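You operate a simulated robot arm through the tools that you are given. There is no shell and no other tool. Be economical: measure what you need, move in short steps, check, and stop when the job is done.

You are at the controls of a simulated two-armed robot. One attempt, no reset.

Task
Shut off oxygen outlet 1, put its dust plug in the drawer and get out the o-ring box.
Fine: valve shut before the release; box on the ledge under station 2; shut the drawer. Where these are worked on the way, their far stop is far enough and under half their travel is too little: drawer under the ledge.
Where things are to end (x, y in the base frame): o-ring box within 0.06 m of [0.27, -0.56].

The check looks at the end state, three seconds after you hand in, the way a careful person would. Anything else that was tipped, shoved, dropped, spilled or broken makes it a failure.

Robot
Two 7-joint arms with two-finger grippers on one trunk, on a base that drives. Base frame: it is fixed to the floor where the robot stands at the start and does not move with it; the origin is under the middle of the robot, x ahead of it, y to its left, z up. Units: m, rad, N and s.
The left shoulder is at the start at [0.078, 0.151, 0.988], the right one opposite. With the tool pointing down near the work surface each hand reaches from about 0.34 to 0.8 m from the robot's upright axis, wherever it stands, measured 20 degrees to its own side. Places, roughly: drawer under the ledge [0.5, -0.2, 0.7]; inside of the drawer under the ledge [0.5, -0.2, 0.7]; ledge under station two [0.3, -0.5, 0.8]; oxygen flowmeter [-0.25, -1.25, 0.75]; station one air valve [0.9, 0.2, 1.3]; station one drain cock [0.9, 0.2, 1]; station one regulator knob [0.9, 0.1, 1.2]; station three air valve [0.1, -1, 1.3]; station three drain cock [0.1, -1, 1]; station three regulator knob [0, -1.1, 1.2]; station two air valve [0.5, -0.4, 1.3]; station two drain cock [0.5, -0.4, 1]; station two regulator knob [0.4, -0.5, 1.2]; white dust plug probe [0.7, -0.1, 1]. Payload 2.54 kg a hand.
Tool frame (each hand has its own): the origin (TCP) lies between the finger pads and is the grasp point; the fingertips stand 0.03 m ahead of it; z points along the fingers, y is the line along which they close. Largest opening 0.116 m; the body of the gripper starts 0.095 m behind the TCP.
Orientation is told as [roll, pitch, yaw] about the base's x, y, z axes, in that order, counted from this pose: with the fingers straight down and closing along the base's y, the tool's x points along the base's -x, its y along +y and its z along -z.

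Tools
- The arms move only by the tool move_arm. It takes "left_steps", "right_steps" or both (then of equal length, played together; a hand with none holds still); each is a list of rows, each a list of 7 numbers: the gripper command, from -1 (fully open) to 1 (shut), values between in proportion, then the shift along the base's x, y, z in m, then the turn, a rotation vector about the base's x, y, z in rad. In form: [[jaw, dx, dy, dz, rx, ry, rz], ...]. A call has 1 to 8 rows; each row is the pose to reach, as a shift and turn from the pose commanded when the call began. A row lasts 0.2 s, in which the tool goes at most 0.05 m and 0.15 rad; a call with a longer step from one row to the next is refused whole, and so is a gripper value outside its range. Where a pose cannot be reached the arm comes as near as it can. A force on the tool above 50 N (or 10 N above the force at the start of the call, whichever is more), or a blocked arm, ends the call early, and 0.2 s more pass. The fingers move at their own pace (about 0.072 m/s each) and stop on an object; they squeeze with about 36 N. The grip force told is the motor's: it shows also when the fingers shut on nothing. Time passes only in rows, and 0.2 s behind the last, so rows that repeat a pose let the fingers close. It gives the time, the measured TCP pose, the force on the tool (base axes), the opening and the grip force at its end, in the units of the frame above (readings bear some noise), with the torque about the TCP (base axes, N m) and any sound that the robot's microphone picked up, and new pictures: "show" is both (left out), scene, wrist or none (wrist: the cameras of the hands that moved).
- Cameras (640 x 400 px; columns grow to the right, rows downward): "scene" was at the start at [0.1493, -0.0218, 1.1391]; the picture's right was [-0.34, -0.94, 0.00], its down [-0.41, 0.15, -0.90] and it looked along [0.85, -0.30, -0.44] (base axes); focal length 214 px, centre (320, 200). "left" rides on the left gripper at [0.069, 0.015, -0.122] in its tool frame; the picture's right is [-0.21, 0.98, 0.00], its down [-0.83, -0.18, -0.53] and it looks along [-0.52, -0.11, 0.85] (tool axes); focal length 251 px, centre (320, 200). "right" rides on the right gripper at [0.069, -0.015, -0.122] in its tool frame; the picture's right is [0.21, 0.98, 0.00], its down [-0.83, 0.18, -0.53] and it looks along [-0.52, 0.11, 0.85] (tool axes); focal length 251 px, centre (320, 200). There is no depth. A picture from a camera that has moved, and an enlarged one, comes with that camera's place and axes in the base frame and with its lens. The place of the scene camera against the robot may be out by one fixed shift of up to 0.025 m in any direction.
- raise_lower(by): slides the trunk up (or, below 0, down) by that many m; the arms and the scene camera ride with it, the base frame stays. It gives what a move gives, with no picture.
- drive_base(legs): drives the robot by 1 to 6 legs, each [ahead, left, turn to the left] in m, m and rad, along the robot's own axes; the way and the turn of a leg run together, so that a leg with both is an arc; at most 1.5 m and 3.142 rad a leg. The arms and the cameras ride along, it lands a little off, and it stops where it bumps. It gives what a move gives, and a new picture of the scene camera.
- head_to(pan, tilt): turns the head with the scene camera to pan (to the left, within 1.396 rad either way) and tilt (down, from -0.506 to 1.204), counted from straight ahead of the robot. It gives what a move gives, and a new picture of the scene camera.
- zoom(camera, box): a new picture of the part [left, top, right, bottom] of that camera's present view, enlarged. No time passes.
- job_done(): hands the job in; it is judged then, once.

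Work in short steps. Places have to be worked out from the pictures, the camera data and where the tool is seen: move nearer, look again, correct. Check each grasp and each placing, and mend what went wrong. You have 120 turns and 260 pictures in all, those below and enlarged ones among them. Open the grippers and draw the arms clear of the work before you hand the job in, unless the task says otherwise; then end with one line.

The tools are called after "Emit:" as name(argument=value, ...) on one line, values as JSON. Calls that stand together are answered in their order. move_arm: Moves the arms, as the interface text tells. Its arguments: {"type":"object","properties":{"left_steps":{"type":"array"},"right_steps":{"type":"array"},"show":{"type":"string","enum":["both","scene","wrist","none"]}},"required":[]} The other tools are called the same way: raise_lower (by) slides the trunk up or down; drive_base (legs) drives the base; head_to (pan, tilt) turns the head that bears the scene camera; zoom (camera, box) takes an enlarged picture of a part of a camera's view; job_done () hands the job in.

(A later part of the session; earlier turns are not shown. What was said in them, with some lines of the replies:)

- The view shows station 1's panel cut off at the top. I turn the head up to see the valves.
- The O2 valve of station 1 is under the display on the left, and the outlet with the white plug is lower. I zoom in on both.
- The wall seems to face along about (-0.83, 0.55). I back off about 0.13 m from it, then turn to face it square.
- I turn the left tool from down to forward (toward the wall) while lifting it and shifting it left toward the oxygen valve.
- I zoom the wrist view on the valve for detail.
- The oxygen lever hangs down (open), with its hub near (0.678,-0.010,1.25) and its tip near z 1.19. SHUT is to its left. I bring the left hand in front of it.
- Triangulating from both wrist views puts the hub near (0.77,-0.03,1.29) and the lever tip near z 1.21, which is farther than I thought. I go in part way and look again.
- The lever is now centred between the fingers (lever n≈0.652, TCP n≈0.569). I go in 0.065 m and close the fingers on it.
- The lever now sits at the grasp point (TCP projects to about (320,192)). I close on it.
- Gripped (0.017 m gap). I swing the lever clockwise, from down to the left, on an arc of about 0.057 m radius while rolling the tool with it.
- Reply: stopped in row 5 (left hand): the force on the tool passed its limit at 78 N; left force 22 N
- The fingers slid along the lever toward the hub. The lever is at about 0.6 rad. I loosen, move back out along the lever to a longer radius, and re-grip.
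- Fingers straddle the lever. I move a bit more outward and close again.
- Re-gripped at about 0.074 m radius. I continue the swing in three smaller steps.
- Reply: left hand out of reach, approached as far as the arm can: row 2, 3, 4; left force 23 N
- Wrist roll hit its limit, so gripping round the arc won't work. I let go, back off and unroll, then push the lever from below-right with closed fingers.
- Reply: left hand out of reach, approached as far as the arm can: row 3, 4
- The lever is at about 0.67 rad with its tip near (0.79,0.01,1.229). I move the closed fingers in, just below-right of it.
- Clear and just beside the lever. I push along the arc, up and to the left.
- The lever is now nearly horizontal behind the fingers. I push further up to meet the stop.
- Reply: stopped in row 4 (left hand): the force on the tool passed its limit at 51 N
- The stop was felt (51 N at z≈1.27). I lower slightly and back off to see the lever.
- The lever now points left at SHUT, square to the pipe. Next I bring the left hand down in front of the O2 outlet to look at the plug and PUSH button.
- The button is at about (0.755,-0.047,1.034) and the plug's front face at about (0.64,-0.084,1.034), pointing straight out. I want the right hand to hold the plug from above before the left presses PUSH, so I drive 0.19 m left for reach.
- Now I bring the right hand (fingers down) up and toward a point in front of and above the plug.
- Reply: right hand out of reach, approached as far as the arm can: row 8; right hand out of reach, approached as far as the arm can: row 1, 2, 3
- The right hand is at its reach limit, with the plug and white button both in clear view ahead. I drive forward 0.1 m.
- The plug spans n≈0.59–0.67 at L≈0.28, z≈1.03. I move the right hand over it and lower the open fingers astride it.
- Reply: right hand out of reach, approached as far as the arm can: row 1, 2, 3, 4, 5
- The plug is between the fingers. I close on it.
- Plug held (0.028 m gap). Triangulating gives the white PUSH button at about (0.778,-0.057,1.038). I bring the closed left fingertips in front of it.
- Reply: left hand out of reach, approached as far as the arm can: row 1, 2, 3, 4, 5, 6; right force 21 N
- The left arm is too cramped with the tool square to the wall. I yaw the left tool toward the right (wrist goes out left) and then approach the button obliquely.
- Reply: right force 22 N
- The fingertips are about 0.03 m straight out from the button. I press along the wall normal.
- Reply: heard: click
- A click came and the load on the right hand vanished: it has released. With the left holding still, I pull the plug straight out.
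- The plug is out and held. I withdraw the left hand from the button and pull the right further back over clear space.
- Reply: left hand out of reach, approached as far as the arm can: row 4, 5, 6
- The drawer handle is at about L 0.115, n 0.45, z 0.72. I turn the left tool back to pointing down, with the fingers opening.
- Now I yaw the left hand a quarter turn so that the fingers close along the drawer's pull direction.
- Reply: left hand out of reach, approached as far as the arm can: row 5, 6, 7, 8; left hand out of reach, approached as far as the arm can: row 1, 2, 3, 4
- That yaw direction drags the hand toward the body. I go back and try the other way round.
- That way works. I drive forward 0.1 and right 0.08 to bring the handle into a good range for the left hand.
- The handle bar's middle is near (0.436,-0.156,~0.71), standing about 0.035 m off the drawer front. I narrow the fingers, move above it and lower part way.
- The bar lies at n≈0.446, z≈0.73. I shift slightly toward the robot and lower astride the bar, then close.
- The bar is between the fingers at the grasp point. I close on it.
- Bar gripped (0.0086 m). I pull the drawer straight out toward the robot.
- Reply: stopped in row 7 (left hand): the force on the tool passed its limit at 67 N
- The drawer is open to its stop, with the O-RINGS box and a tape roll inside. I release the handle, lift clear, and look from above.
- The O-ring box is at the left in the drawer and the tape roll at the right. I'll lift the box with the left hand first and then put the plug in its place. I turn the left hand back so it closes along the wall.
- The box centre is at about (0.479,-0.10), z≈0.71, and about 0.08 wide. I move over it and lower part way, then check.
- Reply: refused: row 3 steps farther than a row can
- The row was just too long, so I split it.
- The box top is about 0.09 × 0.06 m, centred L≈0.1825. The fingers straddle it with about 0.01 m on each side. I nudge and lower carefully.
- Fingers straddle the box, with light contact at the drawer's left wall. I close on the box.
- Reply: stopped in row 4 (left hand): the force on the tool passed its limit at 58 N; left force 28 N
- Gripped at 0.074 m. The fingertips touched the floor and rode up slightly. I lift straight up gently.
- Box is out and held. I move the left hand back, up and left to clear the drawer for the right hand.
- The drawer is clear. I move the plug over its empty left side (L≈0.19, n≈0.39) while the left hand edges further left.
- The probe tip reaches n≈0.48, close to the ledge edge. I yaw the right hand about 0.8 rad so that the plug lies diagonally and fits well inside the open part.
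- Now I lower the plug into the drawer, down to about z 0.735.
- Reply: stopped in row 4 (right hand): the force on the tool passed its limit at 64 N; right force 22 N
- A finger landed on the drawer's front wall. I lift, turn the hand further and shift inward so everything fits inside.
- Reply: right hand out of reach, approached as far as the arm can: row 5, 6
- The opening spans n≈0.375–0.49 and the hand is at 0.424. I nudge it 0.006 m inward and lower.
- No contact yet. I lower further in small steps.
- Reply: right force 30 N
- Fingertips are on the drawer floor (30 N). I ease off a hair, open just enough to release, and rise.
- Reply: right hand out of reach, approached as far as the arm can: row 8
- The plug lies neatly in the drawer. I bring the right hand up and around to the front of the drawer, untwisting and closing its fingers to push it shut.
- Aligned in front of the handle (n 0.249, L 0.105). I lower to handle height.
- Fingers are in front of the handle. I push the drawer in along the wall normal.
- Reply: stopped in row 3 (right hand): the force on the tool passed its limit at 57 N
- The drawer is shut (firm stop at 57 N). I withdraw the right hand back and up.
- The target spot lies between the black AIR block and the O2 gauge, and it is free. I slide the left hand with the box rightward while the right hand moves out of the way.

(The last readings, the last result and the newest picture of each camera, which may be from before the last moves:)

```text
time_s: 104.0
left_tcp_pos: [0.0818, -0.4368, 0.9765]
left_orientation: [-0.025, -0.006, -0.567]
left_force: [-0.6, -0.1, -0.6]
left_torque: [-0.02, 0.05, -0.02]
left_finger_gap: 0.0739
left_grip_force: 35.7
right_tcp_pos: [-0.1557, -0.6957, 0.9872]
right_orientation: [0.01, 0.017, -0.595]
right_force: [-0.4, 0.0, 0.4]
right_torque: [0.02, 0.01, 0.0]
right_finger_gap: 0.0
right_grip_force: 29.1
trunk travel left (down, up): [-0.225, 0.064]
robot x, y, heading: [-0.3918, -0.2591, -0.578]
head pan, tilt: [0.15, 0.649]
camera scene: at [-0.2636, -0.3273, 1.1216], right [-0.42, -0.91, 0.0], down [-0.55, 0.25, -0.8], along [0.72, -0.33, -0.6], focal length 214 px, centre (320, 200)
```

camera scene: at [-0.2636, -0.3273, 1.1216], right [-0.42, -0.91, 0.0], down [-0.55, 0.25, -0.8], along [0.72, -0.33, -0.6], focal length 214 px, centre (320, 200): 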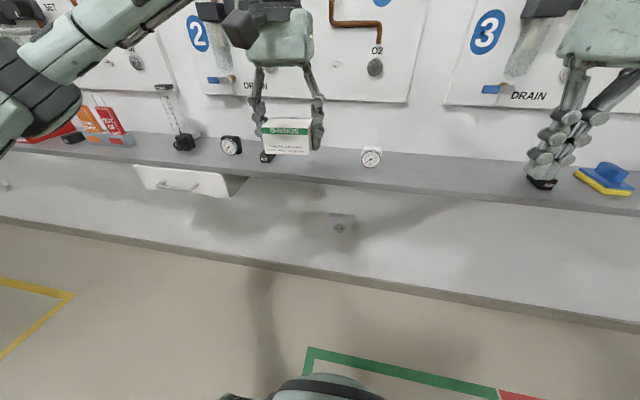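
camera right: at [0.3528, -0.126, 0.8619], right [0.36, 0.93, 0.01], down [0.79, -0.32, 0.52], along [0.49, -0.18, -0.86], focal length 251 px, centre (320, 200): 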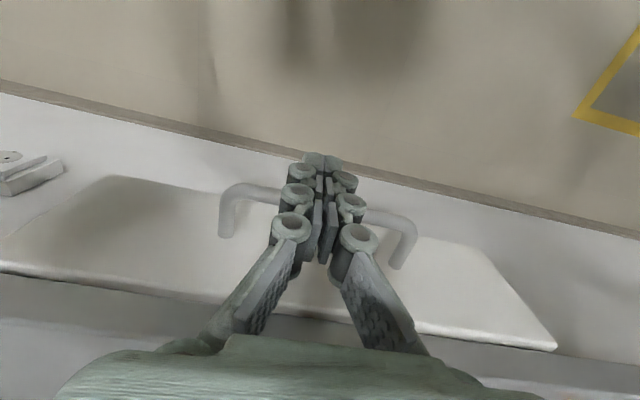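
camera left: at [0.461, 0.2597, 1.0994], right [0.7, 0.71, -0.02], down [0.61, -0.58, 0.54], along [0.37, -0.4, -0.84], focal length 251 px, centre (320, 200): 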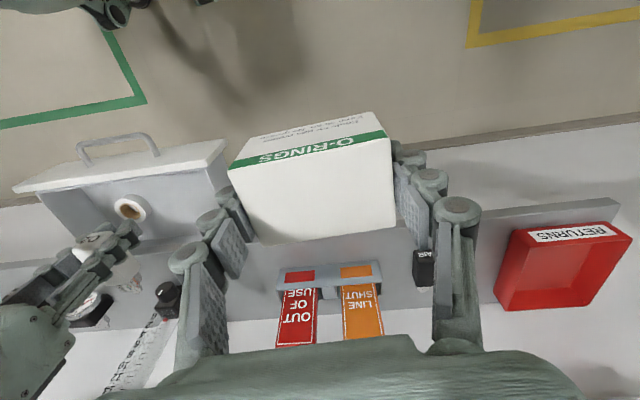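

Now forward over the ledge to the target point, then part way down.

Emit:
move_arm(left_steps=[[1, 0.0393, -0.0258, 0, 0, 0, 0], [1, 0.0786, -0.0516, 0, 0, 0, 0], [1, 0.1179, -0.0774, 0, 0, 0, 0], [1, 0.1572, -0.1032, 0, 0, 0, 0], [1, 0.1945, -0.1275, 0, 0, 0, 0], [1, 0.1945, -0.1275, -0.045, 0, 0, 0], [1, 0.1945, -0.1275, -0.09, 0, 0, 0], [1, 0.1945, -0.1275, -0.11, 0, 0, 0]])

```text
time_s: 105.8
left_tcp_pos: [0.2786, -0.5636, 0.8703]
left_orientation: [-0.025, -0.007, -0.567]
left_force: [-0.5, 0.0, 0.0]
left_torque: [-0.01, 0.02, 0.01]
left_finger_gap: 0.074
left_grip_force: 36.0
right_tcp_pos: [-0.1536, -0.6949, 0.9867]
right_orientation: [0.009, 0.017, -0.595]
right_force: [0.3, -0.4, -0.2]
right_torque: [-0.02, 0.02, 0.0]
right_finger_gap: 0.0001
right_grip_force: 28.7
trunk travel left (down, up): [-0.225, 0.064]
robot x, y, heading: [-0.3953, -0.2598, -0.58]
head pan, tilt: [0.15, 0.649]
camera scene: at [-0.2632, -0.3268, 1.1216], right [-0.42, -0.91, 0.0], down [-0.55, 0.25, -0.8], along [0.72, -0.33, -0.6], focal length 214 px, centre (320, 200)
camera left: at [0.2296, -0.511, 0.9912], right [0.71, 0.71, -0.02], down [0.6, -0.58, 0.54], along [0.37, -0.4, -0.84], focal length 251 px, centre (320, 200)
```

scene: 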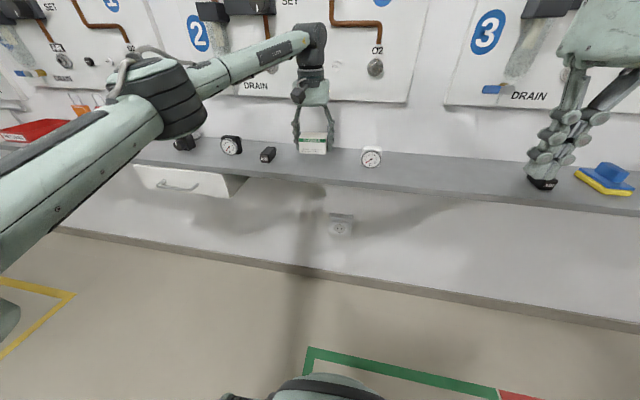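
left: 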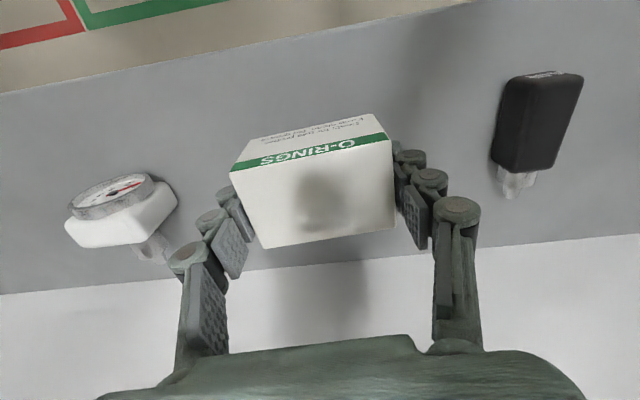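

The spot is clear on both sides. I lower in small steps until contact.

Emit:
move_arm(left_steps=[[1, 0, 0, -0.015, 0, 0, 0], [1, 0, 0, -0.028, 0, 0, 0], [1, 0, 0, -0.036, 0, 0, 0], [1, 0, 0, -0.042, 0, 0, 0], [1, 0, 0, -0.048, 0, 0, 0]], show="wrist")

```text
time_s: 107.0
left_tcp_pos: [0.2795, -0.5652, 0.8273]
left_orientation: [-0.023, -0.014, -0.569]
left_force: [0.7, 2.7, 21.1]
left_torque: [0.69, -0.49, 0.02]
left_finger_gap: 0.0738
left_grip_force: 36.0
right_tcp_pos: [-0.1575, -0.6937, 0.9874]
right_orientation: [0.01, 0.014, -0.594]
right_force: [0.4, -0.5, 0.0]
right_torque: [-0.01, 0.02, 0.0]
right_finger_gap: 0.0
right_grip_force: 29.2
trunk travel left (down, up): [-0.225, 0.064]
robot x, y, heading: [-0.3972, -0.264, -0.576]
head pan, tilt: [0.15, 0.649]
camera left: at [0.2297, -0.513, 0.947], right [0.71, 0.71, -0.02], down [0.6, -0.58, 0.55], along [0.38, -0.4, -0.84], focal length 251 px, centre (320, 200)
```

left: 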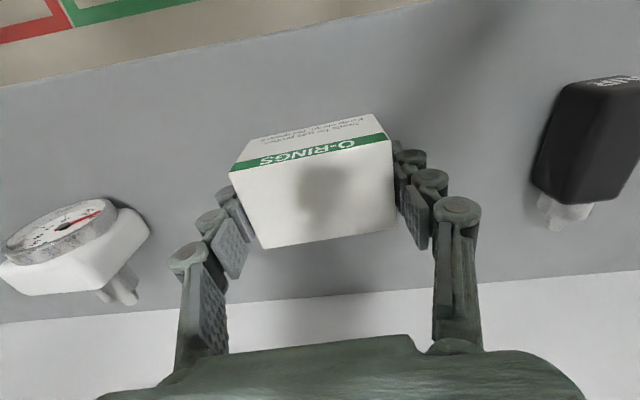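

Contact with the ledge (21 N). I relieve slightly, open, and rise straight up.

Emit:
move_arm(left_steps=[[1, 0, 0, 0.003, 0, 0, 0], [0.1, 0, 0, 0.003, 0, 0, 0], [-0.2, 0, 0, 0.003, 0, 0, 0], [-0.7, 0, 0, 0.003, 0, 0, 0], [-0.7, 0, 0, 0.003, 0, 0, 0], [-0.7, 0, 0, 0.03, 0, 0, 0], [-0.7, 0, 0, 0.07, 0, 0, 0], [-0.7, 0, 0, 0.115, 0, 0, 0]], show="wrist")

```text
time_s: 108.8
left_tcp_pos: [0.2803, -0.5702, 0.9341]
left_orientation: [-0.024, -0.005, -0.572]
left_force: [0.3, 0.2, 0.6]
left_torque: [0.02, 0.01, 0.0]
left_finger_gap: 0.0987
left_grip_force: 0.1
right_tcp_pos: [-0.1559, -0.6949, 0.9862]
right_orientation: [0.009, 0.016, -0.596]
right_force: [1.5, 0.6, -0.6]
right_torque: [0.02, -0.01, 0.01]
right_finger_gap: 0.0
right_grip_force: 28.4
trunk travel left (down, up): [-0.225, 0.064]
robot x, y, heading: [-0.392, -0.2597, -0.576]
head pan, tilt: [0.15, 0.649]
camera left: at [0.2315, -0.5176, 1.0551], right [0.71, 0.71, -0.02], down [0.6, -0.59, 0.54], along [0.37, -0.4, -0.84], focal length 251 px, centre (320, 200)
```

left: 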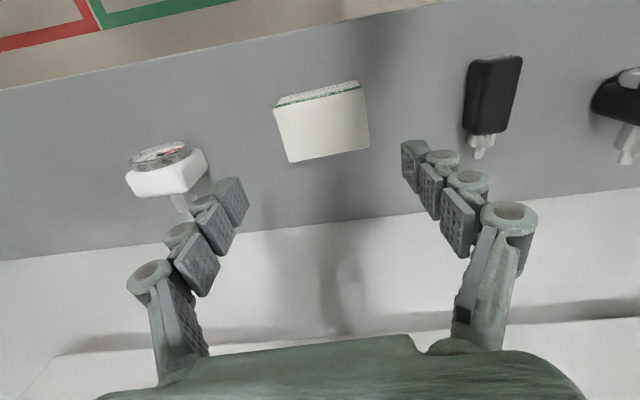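

The box stands upright at about (0.272,-0.563). I draw the left hand back, open the right gripper, and check the scene.

Emit:
move_arm(left_steps=[[-0.7, -0.037, 0.025, 0, 0, 0, 0], [-0.7, -0.074, 0.05, 0.01, 0, 0, 0], [-0.8, -0.11, 0.073, 0.02, 0, 0, 0], [-1, -0.147, 0.098, 0.03, 0, 0, 0], [-1, -0.18, 0.12, 0.03, 0, 0, 0], [-1, -0.2, 0.135, 0.03, 0, 0, 0]], right_steps=[[0, 0, 0, 0, 0, 0, 0], [-1, 0, 0, 0, 0, 0, 0], [-1, 0, 0, 0, 0, 0, 0], [-1, 0, 0, 0, 0, 0, 0], [-1, 0, 0, 0, 0, 0, 0], [-1, 0, 0, 0, 0, 0, 0]], show="scene")

Emit:
head_to(pan=0.6, tilt=0.25)

```text
time_s: 110.2
left_tcp_pos: [0.0796, -0.4329, 0.9664]
left_orientation: [-0.025, -0.007, -0.569]
left_force: [-0.2, -0.3, -0.6]
left_torque: [0.03, 0.0, 0.0]
left_finger_gap: 0.1162
left_grip_force: 0.1
right_tcp_pos: [-0.1548, -0.6958, 0.9857]
right_orientation: [0.009, 0.015, -0.596]
right_force: [0.4, -0.3, -0.7]
right_torque: [0.0, 0.02, 0.0]
right_finger_gap: 0.1161
right_grip_force: 0.0
trunk travel left (down, up): [-0.225, 0.064]
robot x, y, heading: [-0.3913, -0.2642, -0.583]
head pan, tilt: [0.15, 0.649]
camera scene: at [-0.2635, -0.3266, 1.1216], right [-0.42, -0.91, 0.0], down [-0.55, 0.25, -0.8], along [0.72, -0.33, -0.6], focal length 214 px, centre (320, 200)
```

scene: 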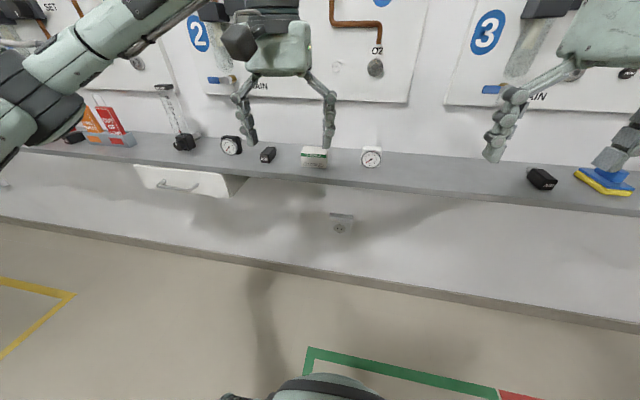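

```text
time_s: 111.1
left_tcp_pos: [0.0808, -0.4335, 0.9667]
left_orientation: [-0.024, -0.005, -0.57]
left_force: [0.1, -0.1, -1.0]
left_torque: [-0.01, 0.01, 0.0]
left_finger_gap: 0.116
left_grip_force: 0.2
right_tcp_pos: [-0.1555, -0.6952, 0.9858]
right_orientation: [0.01, 0.018, -0.595]
right_force: [0.8, 0.3, 0.9]
right_torque: [0.02, 0.01, 0.03]
right_finger_gap: 0.1159
right_grip_force: 0.0
trunk travel left (down, up): [-0.225, 0.064]
robot x, y, heading: [-0.396, -0.2627, -0.582]
head pan, tilt: [0.6, 0.25]
camera scene: at [-0.2489, -0.2888, 1.158], right [0.02, -1.0, 0.0], down [-0.25, 0.0, -0.97], along [0.97, 0.02, -0.25], focal length 214 px, centre (320, 200)
```

scene: 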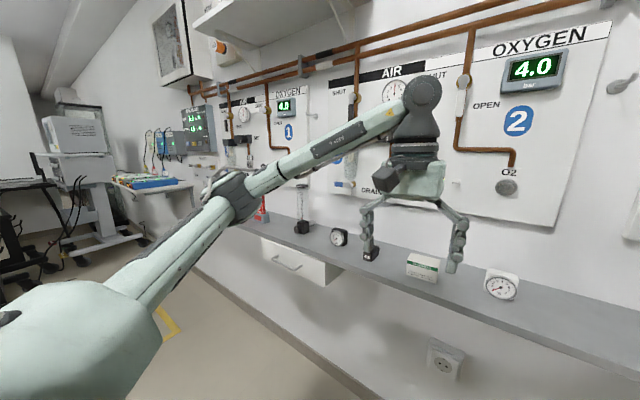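

I zoom to check that the drawer is flush and the lever is in place.

Emit:
zoom(camera="scene", box=[220, 60, 380, 310])

```text
1.60 times, centred on (300, 185) of scene
camera zoom: at [-0.2489, -0.2888, 1.158], right [0.02, -1.0, 0.0], down [-0.25, 0.0, -0.97], along [0.97, 0.02, -0.25], focal length 343 px, centre (352, 224)
```

zoom: 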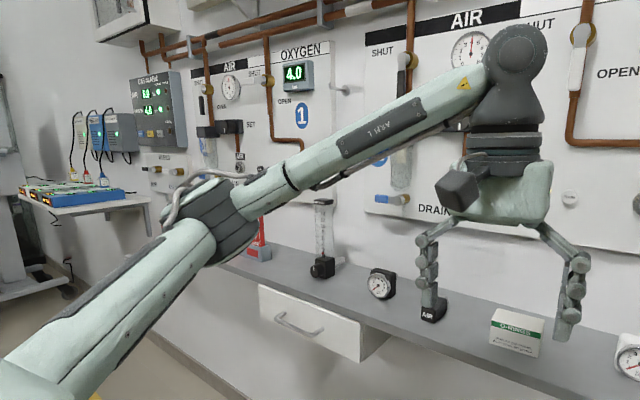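

The lever points to SHUT, the drawer handle is back at its original depth (n≈0.446), the box stands on the ledge, and both grippers are open and clear. I hand in.

Emit:
job_done()

```text
The job is handed in.
```

I shut the oxygen valve at outlet 1 before releasing the dust plug and put the plug in the drawer. The o-ring box is on the ledge under station 2, at about (0.272, -0.563), and the drawer is shut.
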